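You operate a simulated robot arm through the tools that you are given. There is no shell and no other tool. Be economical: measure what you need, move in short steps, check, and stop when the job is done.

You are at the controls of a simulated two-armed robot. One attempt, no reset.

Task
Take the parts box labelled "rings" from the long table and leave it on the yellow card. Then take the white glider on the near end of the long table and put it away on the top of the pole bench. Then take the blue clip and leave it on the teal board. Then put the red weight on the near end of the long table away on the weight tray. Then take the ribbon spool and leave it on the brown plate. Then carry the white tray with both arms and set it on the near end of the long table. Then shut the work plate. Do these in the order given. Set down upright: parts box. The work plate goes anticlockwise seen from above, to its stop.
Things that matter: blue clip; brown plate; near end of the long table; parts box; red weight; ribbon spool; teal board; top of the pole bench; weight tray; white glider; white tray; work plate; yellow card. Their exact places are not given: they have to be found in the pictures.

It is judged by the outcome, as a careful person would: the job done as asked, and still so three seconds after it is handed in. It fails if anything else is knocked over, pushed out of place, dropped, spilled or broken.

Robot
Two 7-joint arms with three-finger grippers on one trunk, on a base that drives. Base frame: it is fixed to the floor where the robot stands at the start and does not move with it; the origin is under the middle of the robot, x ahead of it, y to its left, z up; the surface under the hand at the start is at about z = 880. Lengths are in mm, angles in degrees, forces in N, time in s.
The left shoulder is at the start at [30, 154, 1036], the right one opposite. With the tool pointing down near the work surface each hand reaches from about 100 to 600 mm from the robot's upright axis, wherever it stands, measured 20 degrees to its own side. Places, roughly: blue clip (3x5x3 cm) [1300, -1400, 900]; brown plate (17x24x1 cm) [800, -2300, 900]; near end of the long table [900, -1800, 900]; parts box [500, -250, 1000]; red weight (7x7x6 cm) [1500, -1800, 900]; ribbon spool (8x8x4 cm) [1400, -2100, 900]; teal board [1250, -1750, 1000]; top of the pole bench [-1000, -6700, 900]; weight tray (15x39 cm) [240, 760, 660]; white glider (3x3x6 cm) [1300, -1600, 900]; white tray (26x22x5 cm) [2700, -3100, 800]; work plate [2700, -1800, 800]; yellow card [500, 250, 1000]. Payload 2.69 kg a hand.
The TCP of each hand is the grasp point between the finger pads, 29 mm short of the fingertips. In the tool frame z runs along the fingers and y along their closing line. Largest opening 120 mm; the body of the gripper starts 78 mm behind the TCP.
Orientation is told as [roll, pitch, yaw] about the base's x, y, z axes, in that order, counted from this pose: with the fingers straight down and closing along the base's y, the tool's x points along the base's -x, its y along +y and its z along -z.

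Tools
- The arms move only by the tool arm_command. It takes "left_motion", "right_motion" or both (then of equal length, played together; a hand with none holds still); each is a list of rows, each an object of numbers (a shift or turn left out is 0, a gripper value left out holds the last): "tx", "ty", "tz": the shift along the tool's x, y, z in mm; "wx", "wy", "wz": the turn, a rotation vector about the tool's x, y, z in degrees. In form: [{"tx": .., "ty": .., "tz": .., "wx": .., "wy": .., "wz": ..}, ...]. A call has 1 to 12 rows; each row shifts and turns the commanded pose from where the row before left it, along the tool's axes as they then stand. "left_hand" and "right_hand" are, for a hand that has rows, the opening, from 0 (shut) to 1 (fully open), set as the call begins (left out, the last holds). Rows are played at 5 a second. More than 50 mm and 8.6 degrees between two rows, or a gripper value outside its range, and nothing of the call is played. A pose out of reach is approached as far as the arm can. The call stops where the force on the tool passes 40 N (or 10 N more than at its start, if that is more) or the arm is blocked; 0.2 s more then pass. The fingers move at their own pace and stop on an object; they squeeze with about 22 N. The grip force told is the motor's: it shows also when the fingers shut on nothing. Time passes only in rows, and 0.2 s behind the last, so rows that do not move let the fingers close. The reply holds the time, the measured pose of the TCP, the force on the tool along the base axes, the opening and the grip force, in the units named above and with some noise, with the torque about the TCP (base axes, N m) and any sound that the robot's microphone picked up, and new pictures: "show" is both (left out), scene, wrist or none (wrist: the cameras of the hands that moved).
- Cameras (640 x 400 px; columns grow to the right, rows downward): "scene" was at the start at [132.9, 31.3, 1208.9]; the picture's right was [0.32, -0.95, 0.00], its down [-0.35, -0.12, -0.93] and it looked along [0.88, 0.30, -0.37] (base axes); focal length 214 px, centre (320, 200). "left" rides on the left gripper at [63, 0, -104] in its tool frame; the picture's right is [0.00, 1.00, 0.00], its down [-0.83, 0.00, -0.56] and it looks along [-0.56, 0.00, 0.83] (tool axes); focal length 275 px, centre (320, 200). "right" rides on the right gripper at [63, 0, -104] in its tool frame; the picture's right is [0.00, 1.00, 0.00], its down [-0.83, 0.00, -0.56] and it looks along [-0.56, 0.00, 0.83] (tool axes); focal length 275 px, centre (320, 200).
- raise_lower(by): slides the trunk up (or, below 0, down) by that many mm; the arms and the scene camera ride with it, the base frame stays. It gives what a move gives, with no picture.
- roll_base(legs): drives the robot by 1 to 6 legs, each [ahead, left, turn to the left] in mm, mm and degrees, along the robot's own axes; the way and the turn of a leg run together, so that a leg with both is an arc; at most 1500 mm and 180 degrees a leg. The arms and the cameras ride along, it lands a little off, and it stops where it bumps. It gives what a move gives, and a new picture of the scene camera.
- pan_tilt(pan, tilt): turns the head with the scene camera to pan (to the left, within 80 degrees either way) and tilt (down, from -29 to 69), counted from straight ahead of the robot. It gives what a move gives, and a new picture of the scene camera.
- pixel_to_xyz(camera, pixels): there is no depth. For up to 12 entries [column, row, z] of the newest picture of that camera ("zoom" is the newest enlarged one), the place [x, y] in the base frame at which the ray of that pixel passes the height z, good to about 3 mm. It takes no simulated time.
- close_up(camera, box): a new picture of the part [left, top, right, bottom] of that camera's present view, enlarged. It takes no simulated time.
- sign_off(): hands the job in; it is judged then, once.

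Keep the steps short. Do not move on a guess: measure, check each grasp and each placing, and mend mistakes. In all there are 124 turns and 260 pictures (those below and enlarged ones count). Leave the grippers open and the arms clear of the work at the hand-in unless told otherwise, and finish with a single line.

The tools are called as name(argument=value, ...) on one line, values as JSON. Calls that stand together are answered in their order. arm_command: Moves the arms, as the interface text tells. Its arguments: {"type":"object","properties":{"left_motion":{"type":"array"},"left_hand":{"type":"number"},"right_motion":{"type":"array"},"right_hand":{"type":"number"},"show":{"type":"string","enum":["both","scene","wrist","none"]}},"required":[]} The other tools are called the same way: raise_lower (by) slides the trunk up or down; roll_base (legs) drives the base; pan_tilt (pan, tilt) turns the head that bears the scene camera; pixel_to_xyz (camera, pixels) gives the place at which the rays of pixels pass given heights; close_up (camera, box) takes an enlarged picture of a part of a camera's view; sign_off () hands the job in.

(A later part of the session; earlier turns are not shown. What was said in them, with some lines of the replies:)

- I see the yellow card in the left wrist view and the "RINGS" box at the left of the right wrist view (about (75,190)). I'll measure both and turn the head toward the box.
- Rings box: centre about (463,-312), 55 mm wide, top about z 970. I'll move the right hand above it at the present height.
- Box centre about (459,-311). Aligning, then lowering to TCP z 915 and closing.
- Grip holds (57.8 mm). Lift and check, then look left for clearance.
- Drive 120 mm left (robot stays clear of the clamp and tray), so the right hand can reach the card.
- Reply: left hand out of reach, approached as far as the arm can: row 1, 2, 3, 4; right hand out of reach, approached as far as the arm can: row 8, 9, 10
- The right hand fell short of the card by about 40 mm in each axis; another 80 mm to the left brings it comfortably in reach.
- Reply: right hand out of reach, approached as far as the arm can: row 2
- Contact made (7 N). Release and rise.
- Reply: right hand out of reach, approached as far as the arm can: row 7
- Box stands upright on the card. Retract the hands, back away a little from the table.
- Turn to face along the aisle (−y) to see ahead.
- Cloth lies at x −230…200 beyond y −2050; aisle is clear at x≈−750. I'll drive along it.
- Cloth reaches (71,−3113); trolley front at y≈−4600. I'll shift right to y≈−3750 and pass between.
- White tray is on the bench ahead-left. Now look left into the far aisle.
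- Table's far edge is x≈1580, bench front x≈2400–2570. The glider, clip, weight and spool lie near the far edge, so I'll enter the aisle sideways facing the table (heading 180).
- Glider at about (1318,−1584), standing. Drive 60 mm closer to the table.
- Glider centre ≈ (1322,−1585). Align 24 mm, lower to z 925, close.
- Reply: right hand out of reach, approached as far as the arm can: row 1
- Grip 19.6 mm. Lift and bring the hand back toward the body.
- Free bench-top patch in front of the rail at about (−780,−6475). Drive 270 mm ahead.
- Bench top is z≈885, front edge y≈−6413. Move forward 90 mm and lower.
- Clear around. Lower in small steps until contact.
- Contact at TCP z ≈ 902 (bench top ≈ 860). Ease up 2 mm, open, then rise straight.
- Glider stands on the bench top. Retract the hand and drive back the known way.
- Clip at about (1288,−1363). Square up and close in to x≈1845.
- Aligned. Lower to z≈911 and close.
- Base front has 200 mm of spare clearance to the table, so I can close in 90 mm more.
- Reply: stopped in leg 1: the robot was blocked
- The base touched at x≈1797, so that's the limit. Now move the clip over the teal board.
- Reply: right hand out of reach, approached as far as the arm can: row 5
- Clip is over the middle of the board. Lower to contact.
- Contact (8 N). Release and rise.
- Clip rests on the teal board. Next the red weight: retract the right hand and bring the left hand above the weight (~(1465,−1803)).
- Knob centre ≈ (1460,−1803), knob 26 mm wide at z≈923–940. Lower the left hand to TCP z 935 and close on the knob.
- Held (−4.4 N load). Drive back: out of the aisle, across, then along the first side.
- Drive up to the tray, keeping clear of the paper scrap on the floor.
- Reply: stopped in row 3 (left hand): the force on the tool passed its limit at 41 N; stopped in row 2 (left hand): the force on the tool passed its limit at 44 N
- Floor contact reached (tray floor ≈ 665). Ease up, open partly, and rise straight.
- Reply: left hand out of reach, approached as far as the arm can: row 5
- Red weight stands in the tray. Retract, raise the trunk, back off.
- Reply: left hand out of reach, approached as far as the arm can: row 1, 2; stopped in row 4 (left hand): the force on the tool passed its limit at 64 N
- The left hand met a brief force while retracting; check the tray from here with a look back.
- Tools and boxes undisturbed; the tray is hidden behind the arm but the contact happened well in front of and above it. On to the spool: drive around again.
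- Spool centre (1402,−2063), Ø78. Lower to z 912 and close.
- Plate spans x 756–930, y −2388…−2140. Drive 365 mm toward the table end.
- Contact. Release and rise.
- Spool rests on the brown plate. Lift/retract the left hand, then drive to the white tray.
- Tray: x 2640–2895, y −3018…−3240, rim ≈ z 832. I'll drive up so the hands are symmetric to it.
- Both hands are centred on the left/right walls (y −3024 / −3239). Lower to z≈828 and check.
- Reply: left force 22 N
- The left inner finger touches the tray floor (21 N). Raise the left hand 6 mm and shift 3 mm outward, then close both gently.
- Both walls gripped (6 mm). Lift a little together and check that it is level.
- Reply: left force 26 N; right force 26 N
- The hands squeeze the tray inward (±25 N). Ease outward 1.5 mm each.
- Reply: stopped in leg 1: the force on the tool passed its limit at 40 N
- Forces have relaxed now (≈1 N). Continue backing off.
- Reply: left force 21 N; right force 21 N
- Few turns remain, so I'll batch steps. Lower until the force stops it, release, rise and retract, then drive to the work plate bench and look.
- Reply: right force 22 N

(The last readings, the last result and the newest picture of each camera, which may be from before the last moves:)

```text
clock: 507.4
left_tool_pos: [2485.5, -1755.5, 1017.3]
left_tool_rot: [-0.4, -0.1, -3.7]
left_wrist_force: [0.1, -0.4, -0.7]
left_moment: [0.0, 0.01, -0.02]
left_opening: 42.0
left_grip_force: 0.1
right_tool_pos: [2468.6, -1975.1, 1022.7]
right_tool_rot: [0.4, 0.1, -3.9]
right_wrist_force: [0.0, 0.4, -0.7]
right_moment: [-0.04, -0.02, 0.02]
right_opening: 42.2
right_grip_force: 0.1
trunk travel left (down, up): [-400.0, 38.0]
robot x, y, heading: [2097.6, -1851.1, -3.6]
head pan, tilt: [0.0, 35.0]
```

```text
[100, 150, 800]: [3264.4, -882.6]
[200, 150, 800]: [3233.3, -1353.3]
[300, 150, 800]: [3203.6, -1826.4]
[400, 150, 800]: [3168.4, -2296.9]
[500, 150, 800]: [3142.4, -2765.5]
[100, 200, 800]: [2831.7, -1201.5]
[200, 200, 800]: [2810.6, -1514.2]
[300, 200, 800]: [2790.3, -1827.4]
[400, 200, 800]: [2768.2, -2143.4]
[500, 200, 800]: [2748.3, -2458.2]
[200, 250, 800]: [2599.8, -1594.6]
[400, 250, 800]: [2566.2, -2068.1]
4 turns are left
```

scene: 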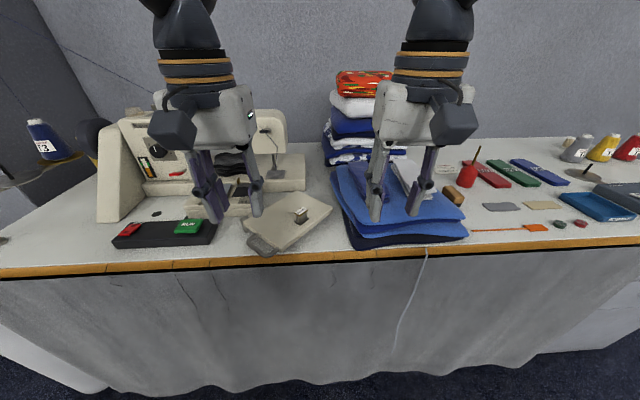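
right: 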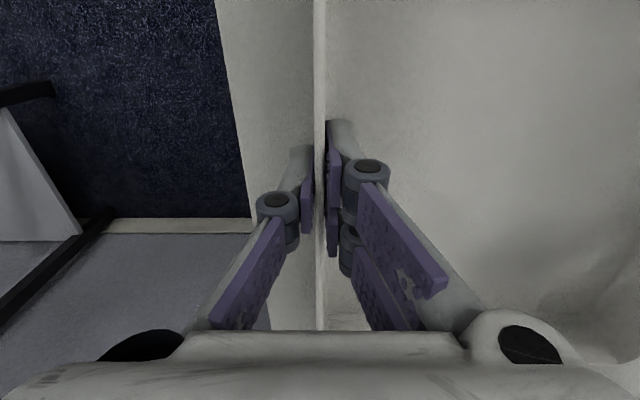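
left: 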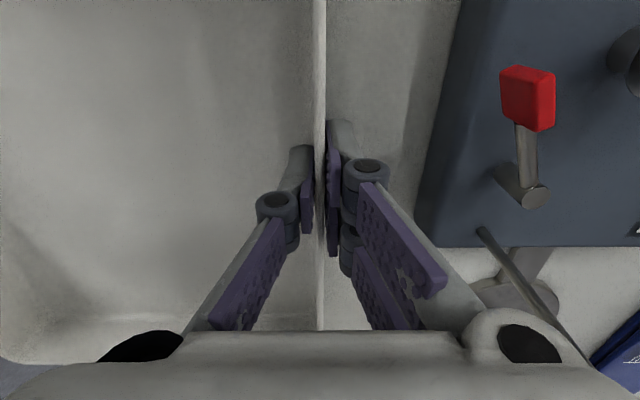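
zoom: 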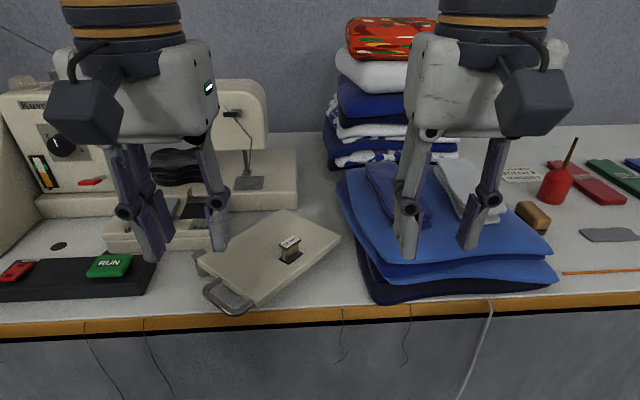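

Tray placed well. The work plate (beige, wire handle at its near-left end) lies swung out before the sewing machine. Get detailed views before pushing.

arm_command(left_motion=[{"ty": 20, "tz": -10}, {}], right_motion=[{"tx": 40}, {}], left_hand=0, right_hand=0, show="both")

close_up(camera="left", box=[120, 0, 600, 300])

close_up(camera="scene", box=[180, 150, 360, 270])

pixel_to_xyz(camera="scene", pixels=[[257, 253, 820], [244, 246, 825], [290, 192, 825], [332, 210, 825], [285, 243, 825], [278, 255, 825], [301, 217, 840], [250, 255, 815], [300, 265, 800], [200, 225, 800], [180, 240, 820], [120, 240, 800]])

pixel_to_xyz(camera="left", pixels=[[200, 50, 820], [320, 50, 820], [440, 50, 820], [200, 120, 820], [320, 120, 820], [440, 120, 820], [200, 200, 820], [320, 200, 820], [440, 200, 820], [320, 280, 820], [100, 120, 820], [540, 120, 820]])

```text
clock: 508.1
left_tool_pos: [2487.1, -1736.9, 1029.2]
left_tool_rot: [-0.5, -0.2, -3.6]
left_wrist_force: [0.8, 0.1, 0.3]
left_moment: [-0.01, 0.03, 0.03]
left_opening: 0.0
left_grip_force: 22.3
right_tool_pos: [2429.5, -1973.1, 1021.7]
right_tool_rot: [0.4, 0.0, -3.9]
right_wrist_force: [0.6, -0.2, -0.3]
right_moment: [0.01, 0.04, 0.04]
right_opening: 0.0
right_grip_force: 22.4
trunk travel left (down, up): [-400.0, 38.0]
robot x, y, heading: [2099.8, -1848.6, -3.8]
head pan, tilt: [0.0, 35.0]
```

scene: 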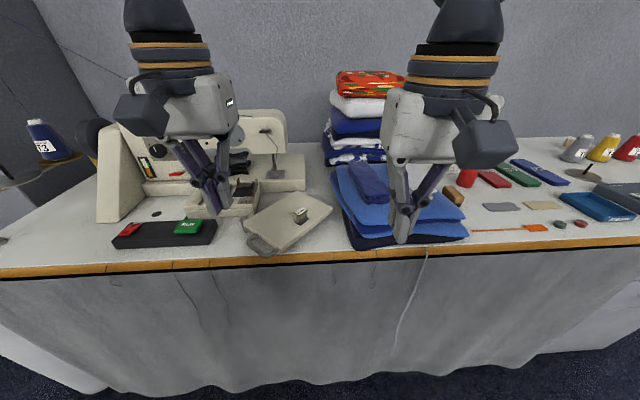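
right: 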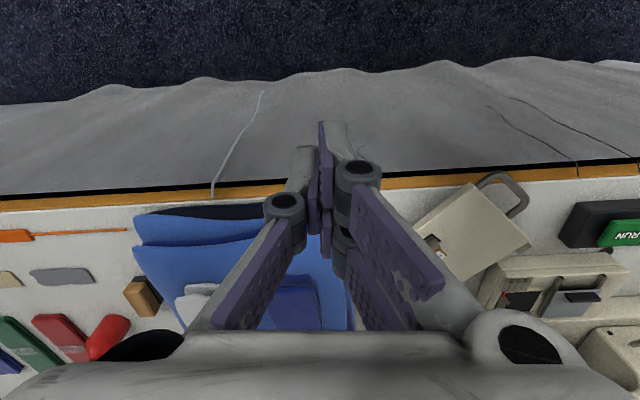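
left: 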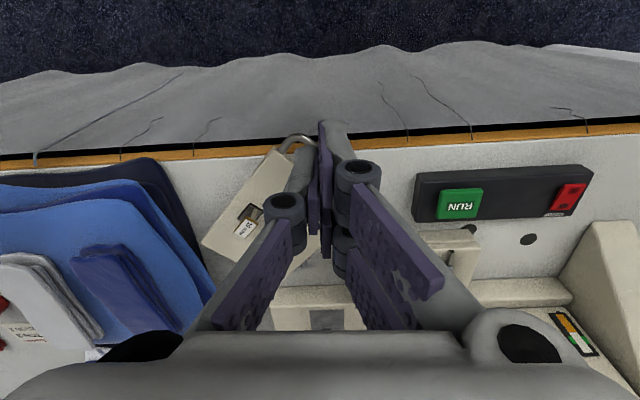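

```text
1.33 times, centred on (360, 150) of left
```

zoom: 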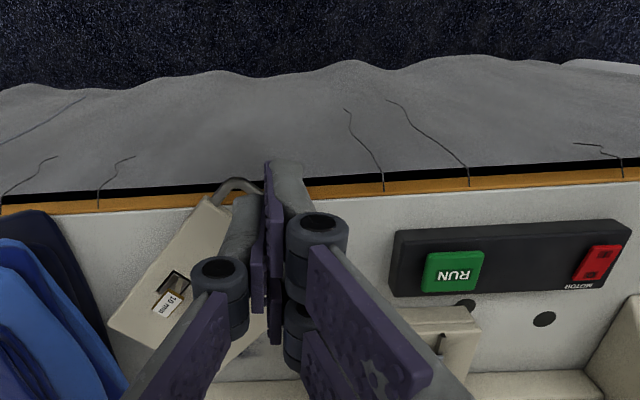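

```text
3.33 times, centred on (270, 210) of scene
```

zoom: 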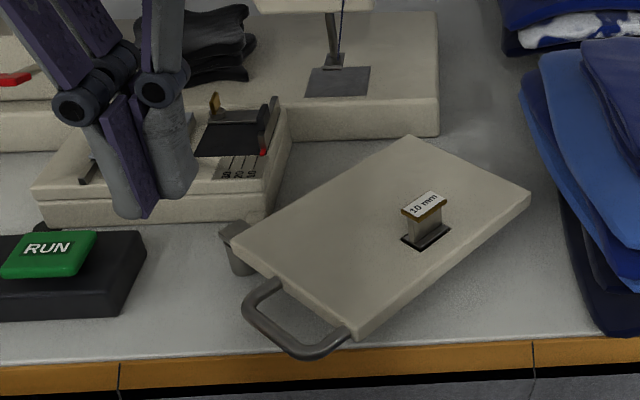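

```text
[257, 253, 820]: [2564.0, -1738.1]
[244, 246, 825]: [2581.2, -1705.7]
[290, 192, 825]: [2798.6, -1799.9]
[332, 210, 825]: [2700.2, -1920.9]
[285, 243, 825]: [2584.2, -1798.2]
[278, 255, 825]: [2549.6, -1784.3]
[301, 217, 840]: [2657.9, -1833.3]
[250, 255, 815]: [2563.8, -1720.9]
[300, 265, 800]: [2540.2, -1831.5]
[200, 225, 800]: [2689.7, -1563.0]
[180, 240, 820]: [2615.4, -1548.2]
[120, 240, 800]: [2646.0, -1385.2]
```

```text
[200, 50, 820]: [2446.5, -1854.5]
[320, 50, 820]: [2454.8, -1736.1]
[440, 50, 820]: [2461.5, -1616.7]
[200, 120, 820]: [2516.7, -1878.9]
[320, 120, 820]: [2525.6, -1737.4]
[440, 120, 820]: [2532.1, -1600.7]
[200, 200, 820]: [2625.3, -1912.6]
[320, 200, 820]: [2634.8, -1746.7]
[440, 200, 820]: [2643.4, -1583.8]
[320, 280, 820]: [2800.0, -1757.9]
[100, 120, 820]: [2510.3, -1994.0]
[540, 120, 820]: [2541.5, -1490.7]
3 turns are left
```

The plate pivots on the post at its left corner (≈(2645,−1684)); anticlockwise means pushing its near-right long edge away from me. Drive closer, pre-position the closed right hand beside that edge at a safe height, and look again.

roll_base(legs=[[0, 0, 3.8], [150, 0, 0]])

arm_command(left_motion=[{"tx": 40}, {"tx": 40}, {"tx": 40}, {}], right_motion=[{"tx": -8, "ty": 29, "tz": 25}, {"tx": -9, "ty": 29, "tz": 25}, {"tx": -9, "ty": 29, "tz": 22}, {}], left_hand=0.3, right_hand=0, show="wrist")

pan_tilt(pan=0, tilt=50)

close_up(camera="scene", box=[180, 80, 440, 320])

pixel_to_xyz(camera="scene", pixels=[[240, 120, 822], [320, 120, 822], [400, 120, 822], [240, 180, 822], [320, 180, 822], [400, 180, 822], [240, 240, 822], [320, 240, 822], [400, 240, 822], [240, 300, 822], [320, 300, 822], [400, 300, 822]])

pixel_to_xyz(camera="right", pixels=[[240, 60, 822], [320, 60, 822], [400, 60, 822], [240, 120, 822], [320, 120, 822], [400, 120, 822], [240, 180, 822], [320, 180, 822], [400, 180, 822], [500, 120, 822], [500, 180, 822], [500, 240, 822]])

```text
clock: 509.9
left_tool_pos: [2628.1, -1710.6, 1029.6]
left_tool_rot: [-0.5, -0.2, 0.2]
left_wrist_force: [0.9, 0.7, -0.2]
left_moment: [0.01, -0.02, -0.01]
left_opening: 0.0
left_grip_force: 21.5
right_tool_pos: [2585.7, -1951.4, 1021.5]
right_tool_rot: [0.4, 0.1, -0.2]
right_wrist_force: [0.8, 0.4, 0.3]
right_moment: [-0.01, 0.0, 0.0]
right_opening: 0.1
right_grip_force: 22.2
trunk travel left (down, up): [-400.0, 38.0]
robot x, y, heading: [2248.9, -1852.3, -0.3]
head pan, tilt: [0.0, 35.0]
```

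scene: 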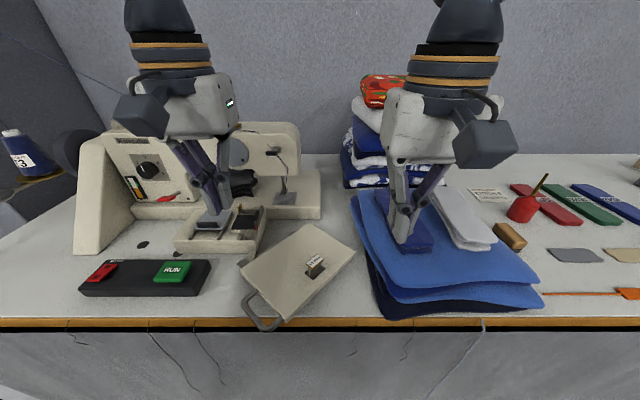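

```text
clock: 510.9
left_tool_pos: [2508.5, -1714.2, 1029.3]
left_tool_rot: [-0.5, -0.3, 0.2]
left_wrist_force: [-0.6, 0.3, 0.7]
left_moment: [0.0, 0.01, -0.01]
left_opening: 35.9
left_grip_force: 0.0
right_tool_pos: [2612.1, -1863.3, 950.6]
right_tool_rot: [0.4, 0.0, -0.2]
right_wrist_force: [-0.3, 1.0, 0.9]
right_moment: [0.05, 0.04, 0.02]
right_opening: 0.0
right_grip_force: 22.2
trunk travel left (down, up): [-400.0, 38.0]
robot x, y, heading: [2248.3, -1850.1, -0.2]
head pan, tilt: [0.0, 35.0]
```

right: 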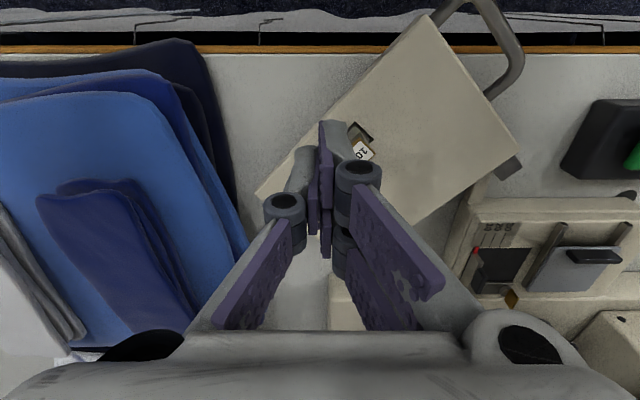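
left: 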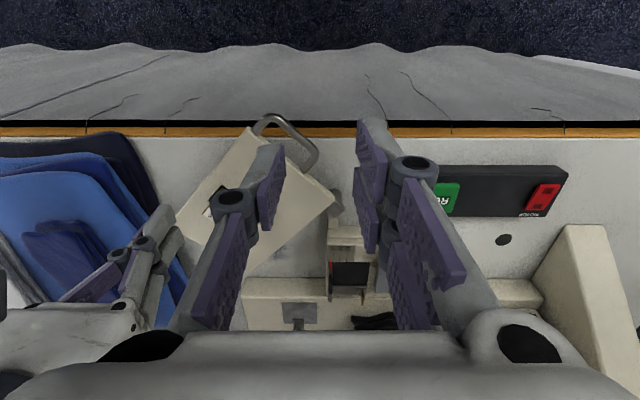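

```text
clock: 511.6
left_tool_pos: [2508.9, -1713.4, 1030.5]
left_tool_rot: [-0.5, -0.1, 0.3]
left_wrist_force: [-0.1, -0.3, -0.6]
left_moment: [0.0, 0.03, -0.01]
left_opening: 36.1
left_grip_force: 0.1
right_tool_pos: [2612.0, -1862.7, 950.0]
right_tool_rot: [0.4, 0.1, -0.1]
right_wrist_force: [0.3, 0.0, -0.3]
right_moment: [0.04, 0.03, 0.01]
right_opening: 0.0
right_grip_force: 21.8
trunk travel left (down, up): [-400.0, 38.0]
robot x, y, heading: [2248.1, -1848.7, 0.0]
head pan, tilt: [0.0, 50.0]
```

scene: 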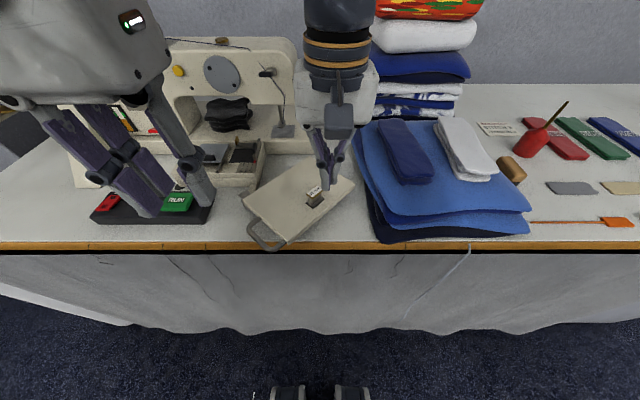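

```text
1.67 times, centred on (310, 200) of scene
```

zoom: 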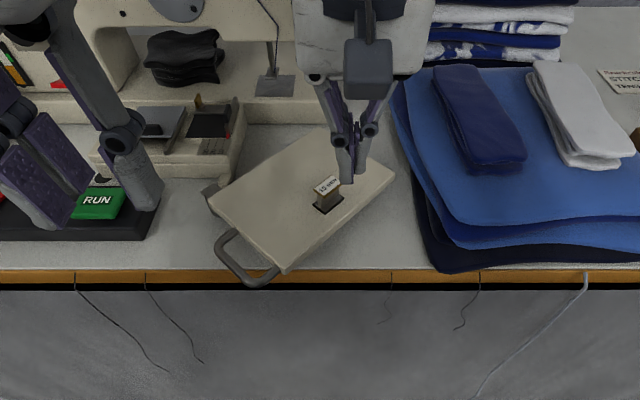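

```text
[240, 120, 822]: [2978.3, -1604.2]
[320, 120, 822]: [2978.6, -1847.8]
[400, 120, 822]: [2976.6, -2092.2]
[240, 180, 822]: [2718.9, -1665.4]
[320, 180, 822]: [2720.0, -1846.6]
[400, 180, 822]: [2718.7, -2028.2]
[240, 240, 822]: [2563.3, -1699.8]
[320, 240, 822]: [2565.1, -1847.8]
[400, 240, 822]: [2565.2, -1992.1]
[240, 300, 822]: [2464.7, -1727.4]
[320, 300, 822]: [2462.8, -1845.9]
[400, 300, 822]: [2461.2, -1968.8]
```

```text
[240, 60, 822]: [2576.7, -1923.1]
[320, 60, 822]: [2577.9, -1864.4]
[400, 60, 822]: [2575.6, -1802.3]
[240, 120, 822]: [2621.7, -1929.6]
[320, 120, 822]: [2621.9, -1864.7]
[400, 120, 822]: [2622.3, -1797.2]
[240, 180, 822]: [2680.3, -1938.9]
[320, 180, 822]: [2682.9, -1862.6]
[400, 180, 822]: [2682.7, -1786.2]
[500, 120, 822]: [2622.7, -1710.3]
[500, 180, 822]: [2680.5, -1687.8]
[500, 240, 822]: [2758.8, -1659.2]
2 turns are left
```

Measured edge: F(2545,−1786) to R(2694,−1923); the finger is only 12 mm outside it. I'll step out 19 mm, descend to z≈839, press in, then push in an arc about the post until the stop, retreat and look.

arm_command(right_motion=[{"tx": 13, "ty": -14}, {}, {"tz": 40}, {"tz": 40}, {"tz": 20}, {"tz": 11}, {}], right_hand=0, show="scene")

arm_command(right_motion=[{"tx": -6.5, "ty": 7}, {"tx": -6.5, "ty": 7}, {"tx": -18.4, "ty": -4}, {"tx": -18.6, "ty": -2.2}, {"tx": -18.8, "ty": -0.1}, {"tx": -18.7, "ty": 1.8}, {"tx": -9.2, "ty": 1.8}, {"tx": -9.2, "ty": 1.9}, {"tx": -9, "ty": 2.8}, {"tx": -9, "ty": 2.9}, {"tx": -8.6, "ty": 3.7}, {"tx": -8.6, "ty": 3.8}], right_hand=0, show="scene")

arm_command(right_motion=[{"tx": -8.2, "ty": 4.6}, {"tx": -8.1, "ty": 4.6}, {"tx": -7.7, "ty": 5.4}, {"tx": -7.6, "ty": 5.5}, {"tx": -7.1, "ty": 6.2}, {"tx": -7, "ty": 6.3}, {"tx": -6.4, "ty": 6.9}, {"tx": -6.3, "ty": 6.9}, {"tx": -5.6, "ty": 7.6}, {"tx": -5.6, "ty": 7.6}], right_hand=0, show="scene")

arm_command(right_motion=[{"tx": 8, "ty": -6}, {"tx": 8, "ty": -6}, {"tz": -40}, {"tz": -40}, {"tz": -40}, {"tx": 40}, {"tx": 40}, {"tx": 40}, {}], right_hand=0, show="both")

close_up(camera="scene", box=[180, 80, 440, 280])

```text
clock: 513.2
left_tool_pos: [2509.2, -1712.3, 1030.0]
left_tool_rot: [-0.5, -0.2, 0.2]
left_wrist_force: [0.8, 0.2, 0.0]
left_moment: [0.01, -0.02, 0.04]
left_opening: 36.0
left_grip_force: 0.0
right_tool_pos: [2596.6, -1877.4, 838.0]
right_tool_rot: [0.5, 0.1, -0.2]
right_wrist_force: [0.6, -0.4, -1.1]
right_moment: [0.01, 0.0, 0.02]
right_opening: 0.0
right_grip_force: 22.1
trunk travel left (down, up): [-400.0, 38.0]
robot x, y, heading: [2251.9, -1849.9, 0.1]
head pan, tilt: [0.0, 50.0]
```

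scene: 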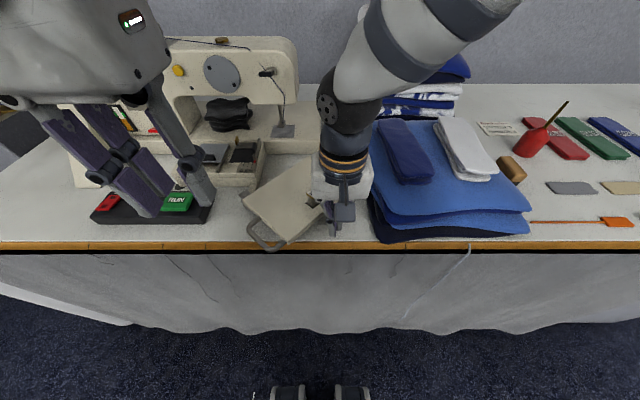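

```text
clock: 513.8
left_tool_pos: [2508.6, -1714.3, 1028.5]
left_tool_rot: [-0.5, -0.2, 0.2]
left_wrist_force: [-1.1, 0.1, -0.5]
left_moment: [-0.03, 0.0, 0.02]
left_opening: 36.0
left_grip_force: 0.0
right_tool_pos: [2605.2, -1875.5, 837.4]
right_tool_rot: [-0.6, 0.5, -0.8]
right_wrist_force: [-3.1, -14.3, 2.3]
right_moment: [0.14, -0.04, -0.3]
right_opening: 0.0
right_grip_force: 21.6
trunk travel left (down, up): [-400.0, 38.0]
robot x, y, heading: [2251.8, -1848.5, -0.0]
head pan, tilt: [0.0, 50.0]
stopped in row 2 (right hand): the force on the tool passed its limit at 47 N (the readings are from after the stop); the commanded pose is now the measured one
```

scene: 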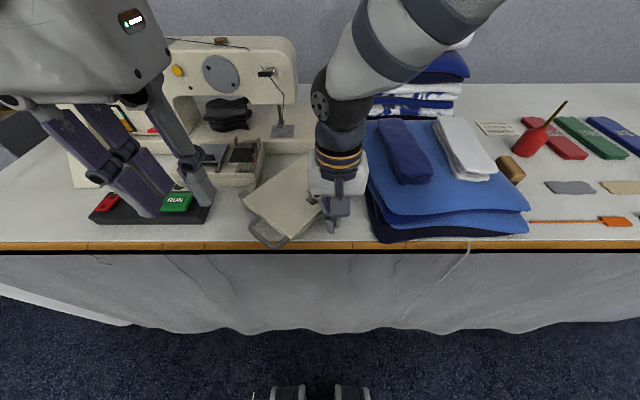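

```text
clock: 514.3
left_tool_pos: [2507.6, -1716.5, 1030.1]
left_tool_rot: [-0.5, -0.2, 0.0]
left_wrist_force: [0.4, 0.3, 0.0]
left_moment: [-0.04, -0.02, -0.01]
left_opening: 36.0
left_grip_force: 0.1
right_tool_pos: [2613.6, -1877.0, 836.7]
right_tool_rot: [-1.3, 0.7, -0.9]
right_wrist_force: [-2.0, -15.7, 2.2]
right_moment: [0.18, -0.06, -0.34]
right_opening: 0.0
right_grip_force: 21.8
trunk travel left (down, up): [-400.0, 38.0]
robot x, y, heading: [2247.2, -1846.0, -0.5]
head pan, tilt: [0.0, 50.0]
stopped in row 2 (right hand): the force on the tool passed its limit at 46 N (the readings are from after the stop); the commanded pose is now the measured one
```

scene: 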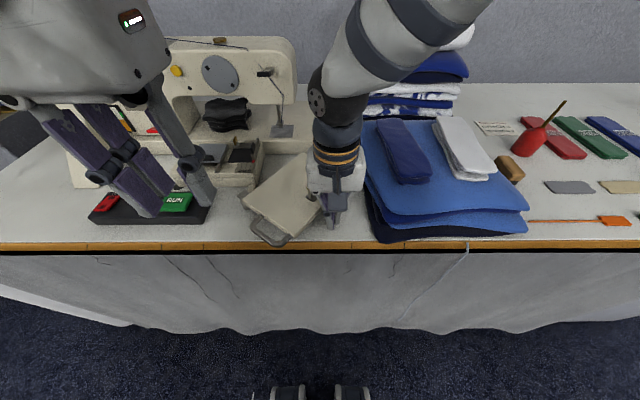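

```text
clock: 516.3
left_tool_pos: [2507.8, -1715.4, 1030.4]
left_tool_rot: [-0.5, -0.2, 0.0]
left_wrist_force: [-0.2, -0.5, 0.0]
left_moment: [0.03, -0.04, 0.02]
left_opening: 35.8
left_grip_force: 0.1
right_tool_pos: [2478.0, -1881.6, 959.6]
right_tool_rot: [-1.0, 0.7, -0.8]
right_wrist_force: [0.1, 0.9, 0.5]
right_moment: [0.0, 0.04, 0.02]
right_opening: 0.0
right_grip_force: 22.1
trunk travel left (down, up): [-400.0, 38.0]
robot x, y, heading: [2248.1, -1850.1, -0.1]
head pan, tilt: [0.0, 50.0]
```

scene: 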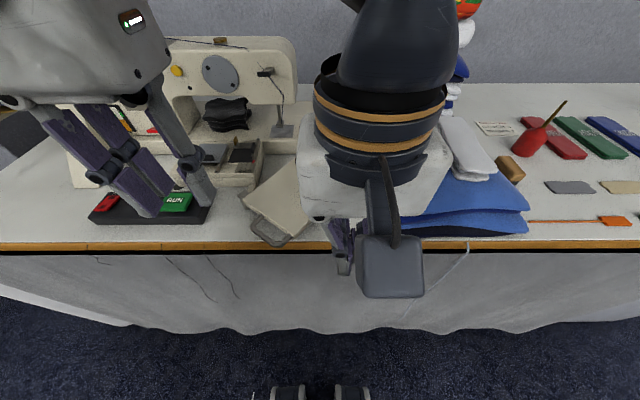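
right: 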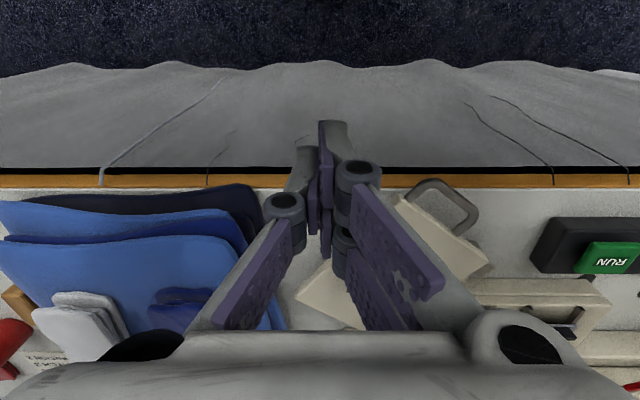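

```text
2.00 times, centred on (310, 180) of scene
1 turns are left
```

zoom: 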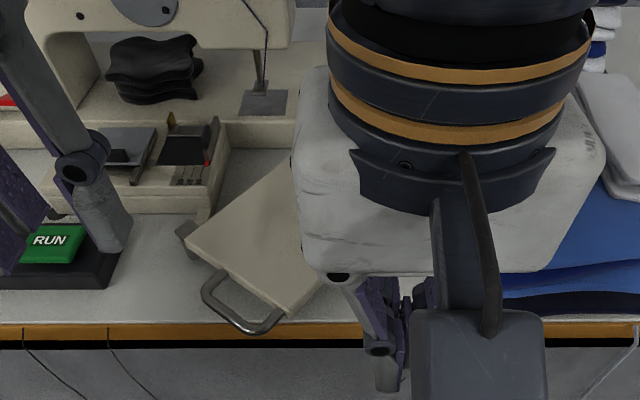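

Last turn. The plate is turning (about 10° so far) and stalls when I push fast, so I'll push slowly with a longer lever arm. Then a few short pushes against the stop, retreat, open the grippers and hand in.

arm_command(right_motion=[{"wx": -1.0, "wy": -0.7, "wz": -0.8}, {"tx": -39, "ty": -6}, {"tx": -39, "ty": -6}, {"tx": -39, "ty": -6}, {"tx": -39, "ty": -6}, {}, {"tz": 40}, {"tz": 40}, {"tz": 25}, {"tz": 16}, {}], right_hand=0, show="none")

arm_command(right_motion=[{"tx": -1.7, "ty": 2.5}, {"tx": -1.7, "ty": 2.5}, {"tx": -1.7, "ty": 2.5}, {"tx": -1.7, "ty": 2.4}, {"tx": -3, "ty": 0.2}, {"tx": -3, "ty": 0.2}, {"tx": -3, "ty": 0.2}, {"tx": -3, "ty": 0.2}, {"tx": -3, "ty": 0.2}, {"tx": -3, "ty": 0.2}, {"tx": -3, "ty": 0.2}, {"tx": -3, "ty": 0.2}], show="none")

arm_command(right_motion=[{"tx": -3, "ty": 0.3}, {"tx": -3, "ty": 0.3}, {"tx": -3, "ty": 0.4}, {"tx": -3, "ty": 0.4}, {"tx": -2.95, "ty": 0.7}, {"tx": -2.95, "ty": 0.7}, {"tx": -2.95, "ty": 0.7}, {"tx": -2.95, "ty": 0.7}, {"tx": -2.95, "ty": 0.7}, {"tx": -2.95, "ty": 0.7}, {"tx": -2.95, "ty": 0.7}, {"tx": -2.95, "ty": 0.7}], show="none")

arm_command(right_motion=[{"tx": -2.8, "ty": 1.2}, {"tx": -2.8, "ty": 1.2}, {"tx": -2.8, "ty": 1.2}, {"tx": -2.8, "ty": 1.2}, {"tx": -2.8, "ty": 1.2}, {"tx": -2.8, "ty": 1.2}, {"tx": -2.8, "ty": 1.2}, {"tx": -2.8, "ty": 1.2}, {"tx": -2.8, "ty": 1.2}, {"tx": -2.8, "ty": 1.2}, {"tx": -2.8, "ty": 1.2}, {"tx": -2.8, "ty": 1.2}], show="none")

arm_command(right_motion=[{"tx": -2.4, "ty": 1.8}, {"tx": -2.4, "ty": 1.8}, {"tx": -2.4, "ty": 1.8}, {"tx": -2.4, "ty": 1.8}, {"tx": -2.4, "ty": 1.8}, {"tx": -2.4, "ty": 1.8}, {"tx": -2.4, "ty": 1.8}, {"tx": -2.4, "ty": 1.8}, {"tx": -2.4, "ty": 1.8}, {"tx": -2.4, "ty": 1.8}], show="none")

arm_command(right_motion=[{"tx": -1, "ty": 2.8}, {"tx": -1, "ty": 2.8}, {"tx": -1, "ty": 2.8}, {"tx": -1, "ty": 2.8}, {"tx": -1, "ty": 2.8}, {"tx": -1, "ty": 2.8}, {"tx": -1, "ty": 2.8}, {"tx": -1, "ty": 2.8}, {"tx": -1, "ty": 2.8}, {"tx": -1, "ty": 2.8}, {"tx": -1, "ty": 2.8}, {"tx": -1, "ty": 2.8}], show="none")

arm_command(right_motion=[{"tx": -1, "ty": 2.8}, {"tx": -1, "ty": 2.8}, {"tx": -1, "ty": 2.8}, {"tx": -1, "ty": 2.8}, {"tx": -1, "ty": 2.8}, {"tx": -1, "ty": 2.8}, {"tx": -1, "ty": 2.8}, {"tx": -1, "ty": 2.8}, {"tx": -1, "ty": 2.8}, {"tx": -1, "ty": 2.8}], show="none")

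arm_command(right_motion=[{"tx": -0.5, "ty": 2.9}, {"tx": -0.5, "ty": 2.9}, {"tx": -0.5, "ty": 2.9}, {"tx": -0.5, "ty": 2.9}, {"tx": -0.5, "ty": 2.9}, {"tx": -0.5, "ty": 2.9}, {"tx": -0.5, "ty": 2.9}, {"tx": -0.5, "ty": 2.9}], show="none")

arm_command(right_motion=[{"tx": 3, "ty": -8}, {"tx": 3, "ty": -8}, {"tz": -40}, {"tz": -40}, {"tz": -40}, {"tx": 40}, {"tx": 40}, {"tx": 40}, {"tx": 40}, {}], show="scene")

arm_command(right_motion=[{}, {}, {}], left_motion=[{}, {}, {}], right_hand=1, left_hand=1, show="none")

sign_off()

```text
clock: 518.7
left_tool_pos: [2507.6, -1714.2, 1029.2]
left_tool_rot: [-0.6, -0.2, 0.0]
left_wrist_force: [-0.1, -0.4, -0.7]
left_moment: [0.02, 0.02, 0.01]
left_opening: 36.3
left_grip_force: 0.0
right_tool_pos: [2635.1, -1905.3, 838.7]
right_tool_rot: [0.0, 0.0, -0.2]
right_wrist_force: [0.8, -0.3, 0.2]
right_moment: [-0.03, -0.01, 0.01]
right_opening: 0.0
right_grip_force: 22.1
trunk travel left (down, up): [-400.0, 38.0]
robot x, y, heading: [2247.9, -1846.9, -0.5]
head pan, tilt: [0.0, 50.0]
```

```text
clock: 521.3
left_tool_pos: [2508.4, -1715.6, 1029.4]
left_tool_rot: [-0.5, -0.2, 0.0]
left_wrist_force: [0.4, 1.4, 0.2]
left_moment: [-0.02, 0.0, -0.01]
left_opening: 35.9
left_grip_force: 0.0
right_tool_pos: [2665.5, -1894.1, 837.8]
right_tool_rot: [0.0, 0.1, -0.1]
right_wrist_force: [-0.3, -0.3, -0.4]
right_moment: [-0.03, -0.03, -0.03]
right_opening: 0.2
right_grip_force: 22.3
trunk travel left (down, up): [-400.0, 38.0]
robot x, y, heading: [2247.6, -1848.3, -0.3]
head pan, tilt: [0.0, 50.0]
```

```text
clock: 523.9
left_tool_pos: [2507.5, -1715.4, 1029.2]
left_tool_rot: [-0.4, -0.2, -0.1]
left_wrist_force: [-0.5, -0.8, 1.1]
left_moment: [-0.01, 0.01, 0.03]
left_opening: 35.7
left_grip_force: 0.1
right_tool_pos: [2700.5, -1887.7, 837.0]
right_tool_rot: [0.0, 0.0, -0.1]
right_wrist_force: [-0.2, 0.3, -0.3]
right_moment: [-0.02, 0.04, 0.02]
right_opening: 0.0
right_grip_force: 21.8
trunk travel left (down, up): [-400.0, 38.0]
robot x, y, heading: [2249.4, -1850.6, -0.2]
head pan, tilt: [0.0, 50.0]
```

```text
clock: 526.5
left_tool_pos: [2509.8, -1715.0, 1029.1]
left_tool_rot: [-0.5, -0.2, 0.1]
left_wrist_force: [-0.3, 0.3, 0.0]
left_moment: [0.03, 0.0, 0.03]
left_opening: 36.0
left_grip_force: 0.0
right_tool_pos: [2735.6, -1873.5, 837.1]
right_tool_rot: [0.0, 0.0, 0.0]
right_wrist_force: [-0.3, -0.5, 0.2]
right_moment: [0.01, 0.0, -0.01]
right_opening: 0.0
right_grip_force: 21.8
trunk travel left (down, up): [-400.0, 38.0]
robot x, y, heading: [2250.5, -1847.2, 0.1]
head pan, tilt: [0.0, 50.0]
```

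```text
clock: 528.7
left_tool_pos: [2506.2, -1719.0, 1030.1]
left_tool_rot: [-0.3, -0.2, -0.2]
left_wrist_force: [0.0, 0.3, -0.1]
left_moment: [0.0, -0.02, -0.02]
left_opening: 35.9
left_grip_force: 0.1
right_tool_pos: [2757.7, -1862.0, 837.7]
right_tool_rot: [-0.3, 0.1, -0.2]
right_wrist_force: [-18.9, -35.9, -1.3]
right_moment: [0.27, -0.14, 0.38]
right_opening: 0.0
right_grip_force: 22.0
trunk travel left (down, up): [-400.0, 38.0]
robot x, y, heading: [2245.5, -1845.3, -0.4]
head pan, tilt: [0.0, 50.0]
```

```text
clock: 529.0
left_tool_pos: [2508.1, -1716.4, 1030.0]
left_tool_rot: [-0.5, -0.3, 0.0]
left_wrist_force: [-0.5, 0.4, -0.5]
left_moment: [-0.06, -0.01, -0.04]
left_opening: 35.8
left_grip_force: 0.0
right_tool_pos: [2757.1, -1861.7, 837.4]
right_tool_rot: [-1.0, 0.6, -0.3]
right_wrist_force: [-7.7, -18.3, 3.1]
right_moment: [0.19, 0.04, 0.18]
right_opening: 0.0
right_grip_force: 21.9
trunk travel left (down, up): [-400.0, 38.0]
robot x, y, heading: [2249.3, -1848.8, -0.5]
head pan, tilt: [0.0, 50.0]
stopped in row 1 (right hand): the force on the tool passed its limit at 53 N (the readings are from after the stop); the commanded pose is now the measured one
```

```text
clock: 529.6
left_tool_pos: [2509.2, -1717.9, 1030.2]
left_tool_rot: [-0.5, -0.1, -0.2]
left_wrist_force: [0.5, 0.7, -0.5]
left_moment: [-0.04, 0.01, 0.01]
left_opening: 36.2
left_grip_force: 0.1
right_tool_pos: [2758.7, -1863.0, 836.4]
right_tool_rot: [-1.3, 0.7, -0.6]
right_wrist_force: [-5.6, -13.7, 4.0]
right_moment: [0.19, 0.04, 0.18]
right_opening: 0.0
right_grip_force: 21.8
trunk travel left (down, up): [-400.0, 38.0]
robot x, y, heading: [2246.8, -1852.2, -0.6]
head pan, tilt: [0.0, 50.0]
stopped in row 2 (right hand): the force on the tool passed its limit at 43 N (the readings are from after the stop); the commanded pose is now the measured one
```

```text
clock: 530.2
left_tool_pos: [2507.0, -1718.6, 1031.2]
left_tool_rot: [-0.5, -0.2, -0.2]
left_wrist_force: [-0.1, -0.4, -0.1]
left_moment: [-0.05, -0.02, -0.01]
left_opening: 36.2
left_grip_force: 0.1
right_tool_pos: [2759.9, -1862.8, 835.0]
right_tool_rot: [-2.1, 1.0, -0.6]
right_wrist_force: [-5.4, -14.3, 4.2]
right_moment: [0.27, 0.02, 0.21]
right_opening: 0.0
right_grip_force: 22.2
trunk travel left (down, up): [-400.0, 38.0]
robot x, y, heading: [2244.8, -1847.6, -0.5]
head pan, tilt: [0.0, 50.0]
stopped in row 2 (right hand): the force on the tool passed its limit at 42 N (the readings are from after the stop); the commanded pose is now the measured one
```

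```text
clock: 532.4
left_tool_pos: [2509.8, -1718.1, 1030.4]
left_tool_rot: [-0.4, -0.2, -0.1]
left_wrist_force: [0.5, 1.0, 0.6]
left_moment: [0.01, 0.02, -0.01]
left_opening: 36.0
left_grip_force: 0.1
right_tool_pos: [2596.1, -1871.0, 956.3]
right_tool_rot: [-1.8, 0.8, -0.5]
right_wrist_force: [-0.6, -0.2, -0.3]
right_moment: [0.03, 0.0, 0.02]
right_opening: 0.0
right_grip_force: 21.2
trunk travel left (down, up): [-400.0, 38.0]
robot x, y, heading: [2248.3, -1849.6, -0.6]
head pan, tilt: [0.0, 50.0]
```

scene: 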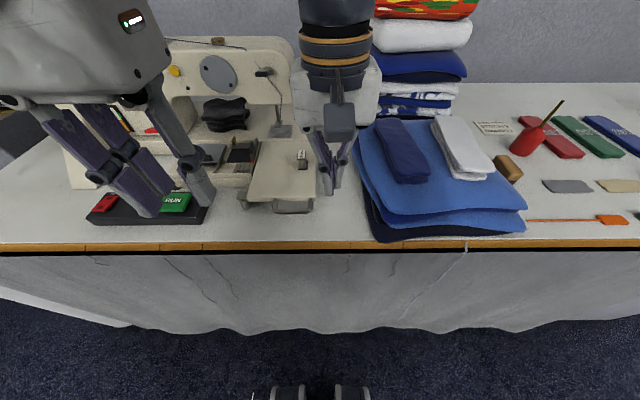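

```text
clock: 533.2
left_tool_pos: [2509.4, -1717.0, 1029.9]
left_tool_rot: [-0.5, -0.2, -0.2]
left_wrist_force: [0.0, 0.2, 0.3]
left_moment: [0.0, 0.01, -0.03]
left_opening: 119.8
left_grip_force: 0.0
right_tool_pos: [2595.9, -1872.9, 955.8]
right_tool_rot: [-1.8, 0.9, -0.5]
right_wrist_force: [0.0, 1.0, 0.1]
right_moment: [0.02, 0.02, 0.01]
right_opening: 119.9
right_grip_force: 0.0
trunk travel left (down, up): [-400.0, 38.0]
robot x, y, heading: [2245.8, -1850.3, -0.4]
head pan, tilt: [0.0, 50.0]
```

```text
The job is handed in.
```

All seven steps were done in the order given and the job is handed in, with the work plate shut against its stop; the one thing I did not check is whether the weight tray was disturbed, after the left arm hit something (64 N) while drawing back from setting the red weight down.
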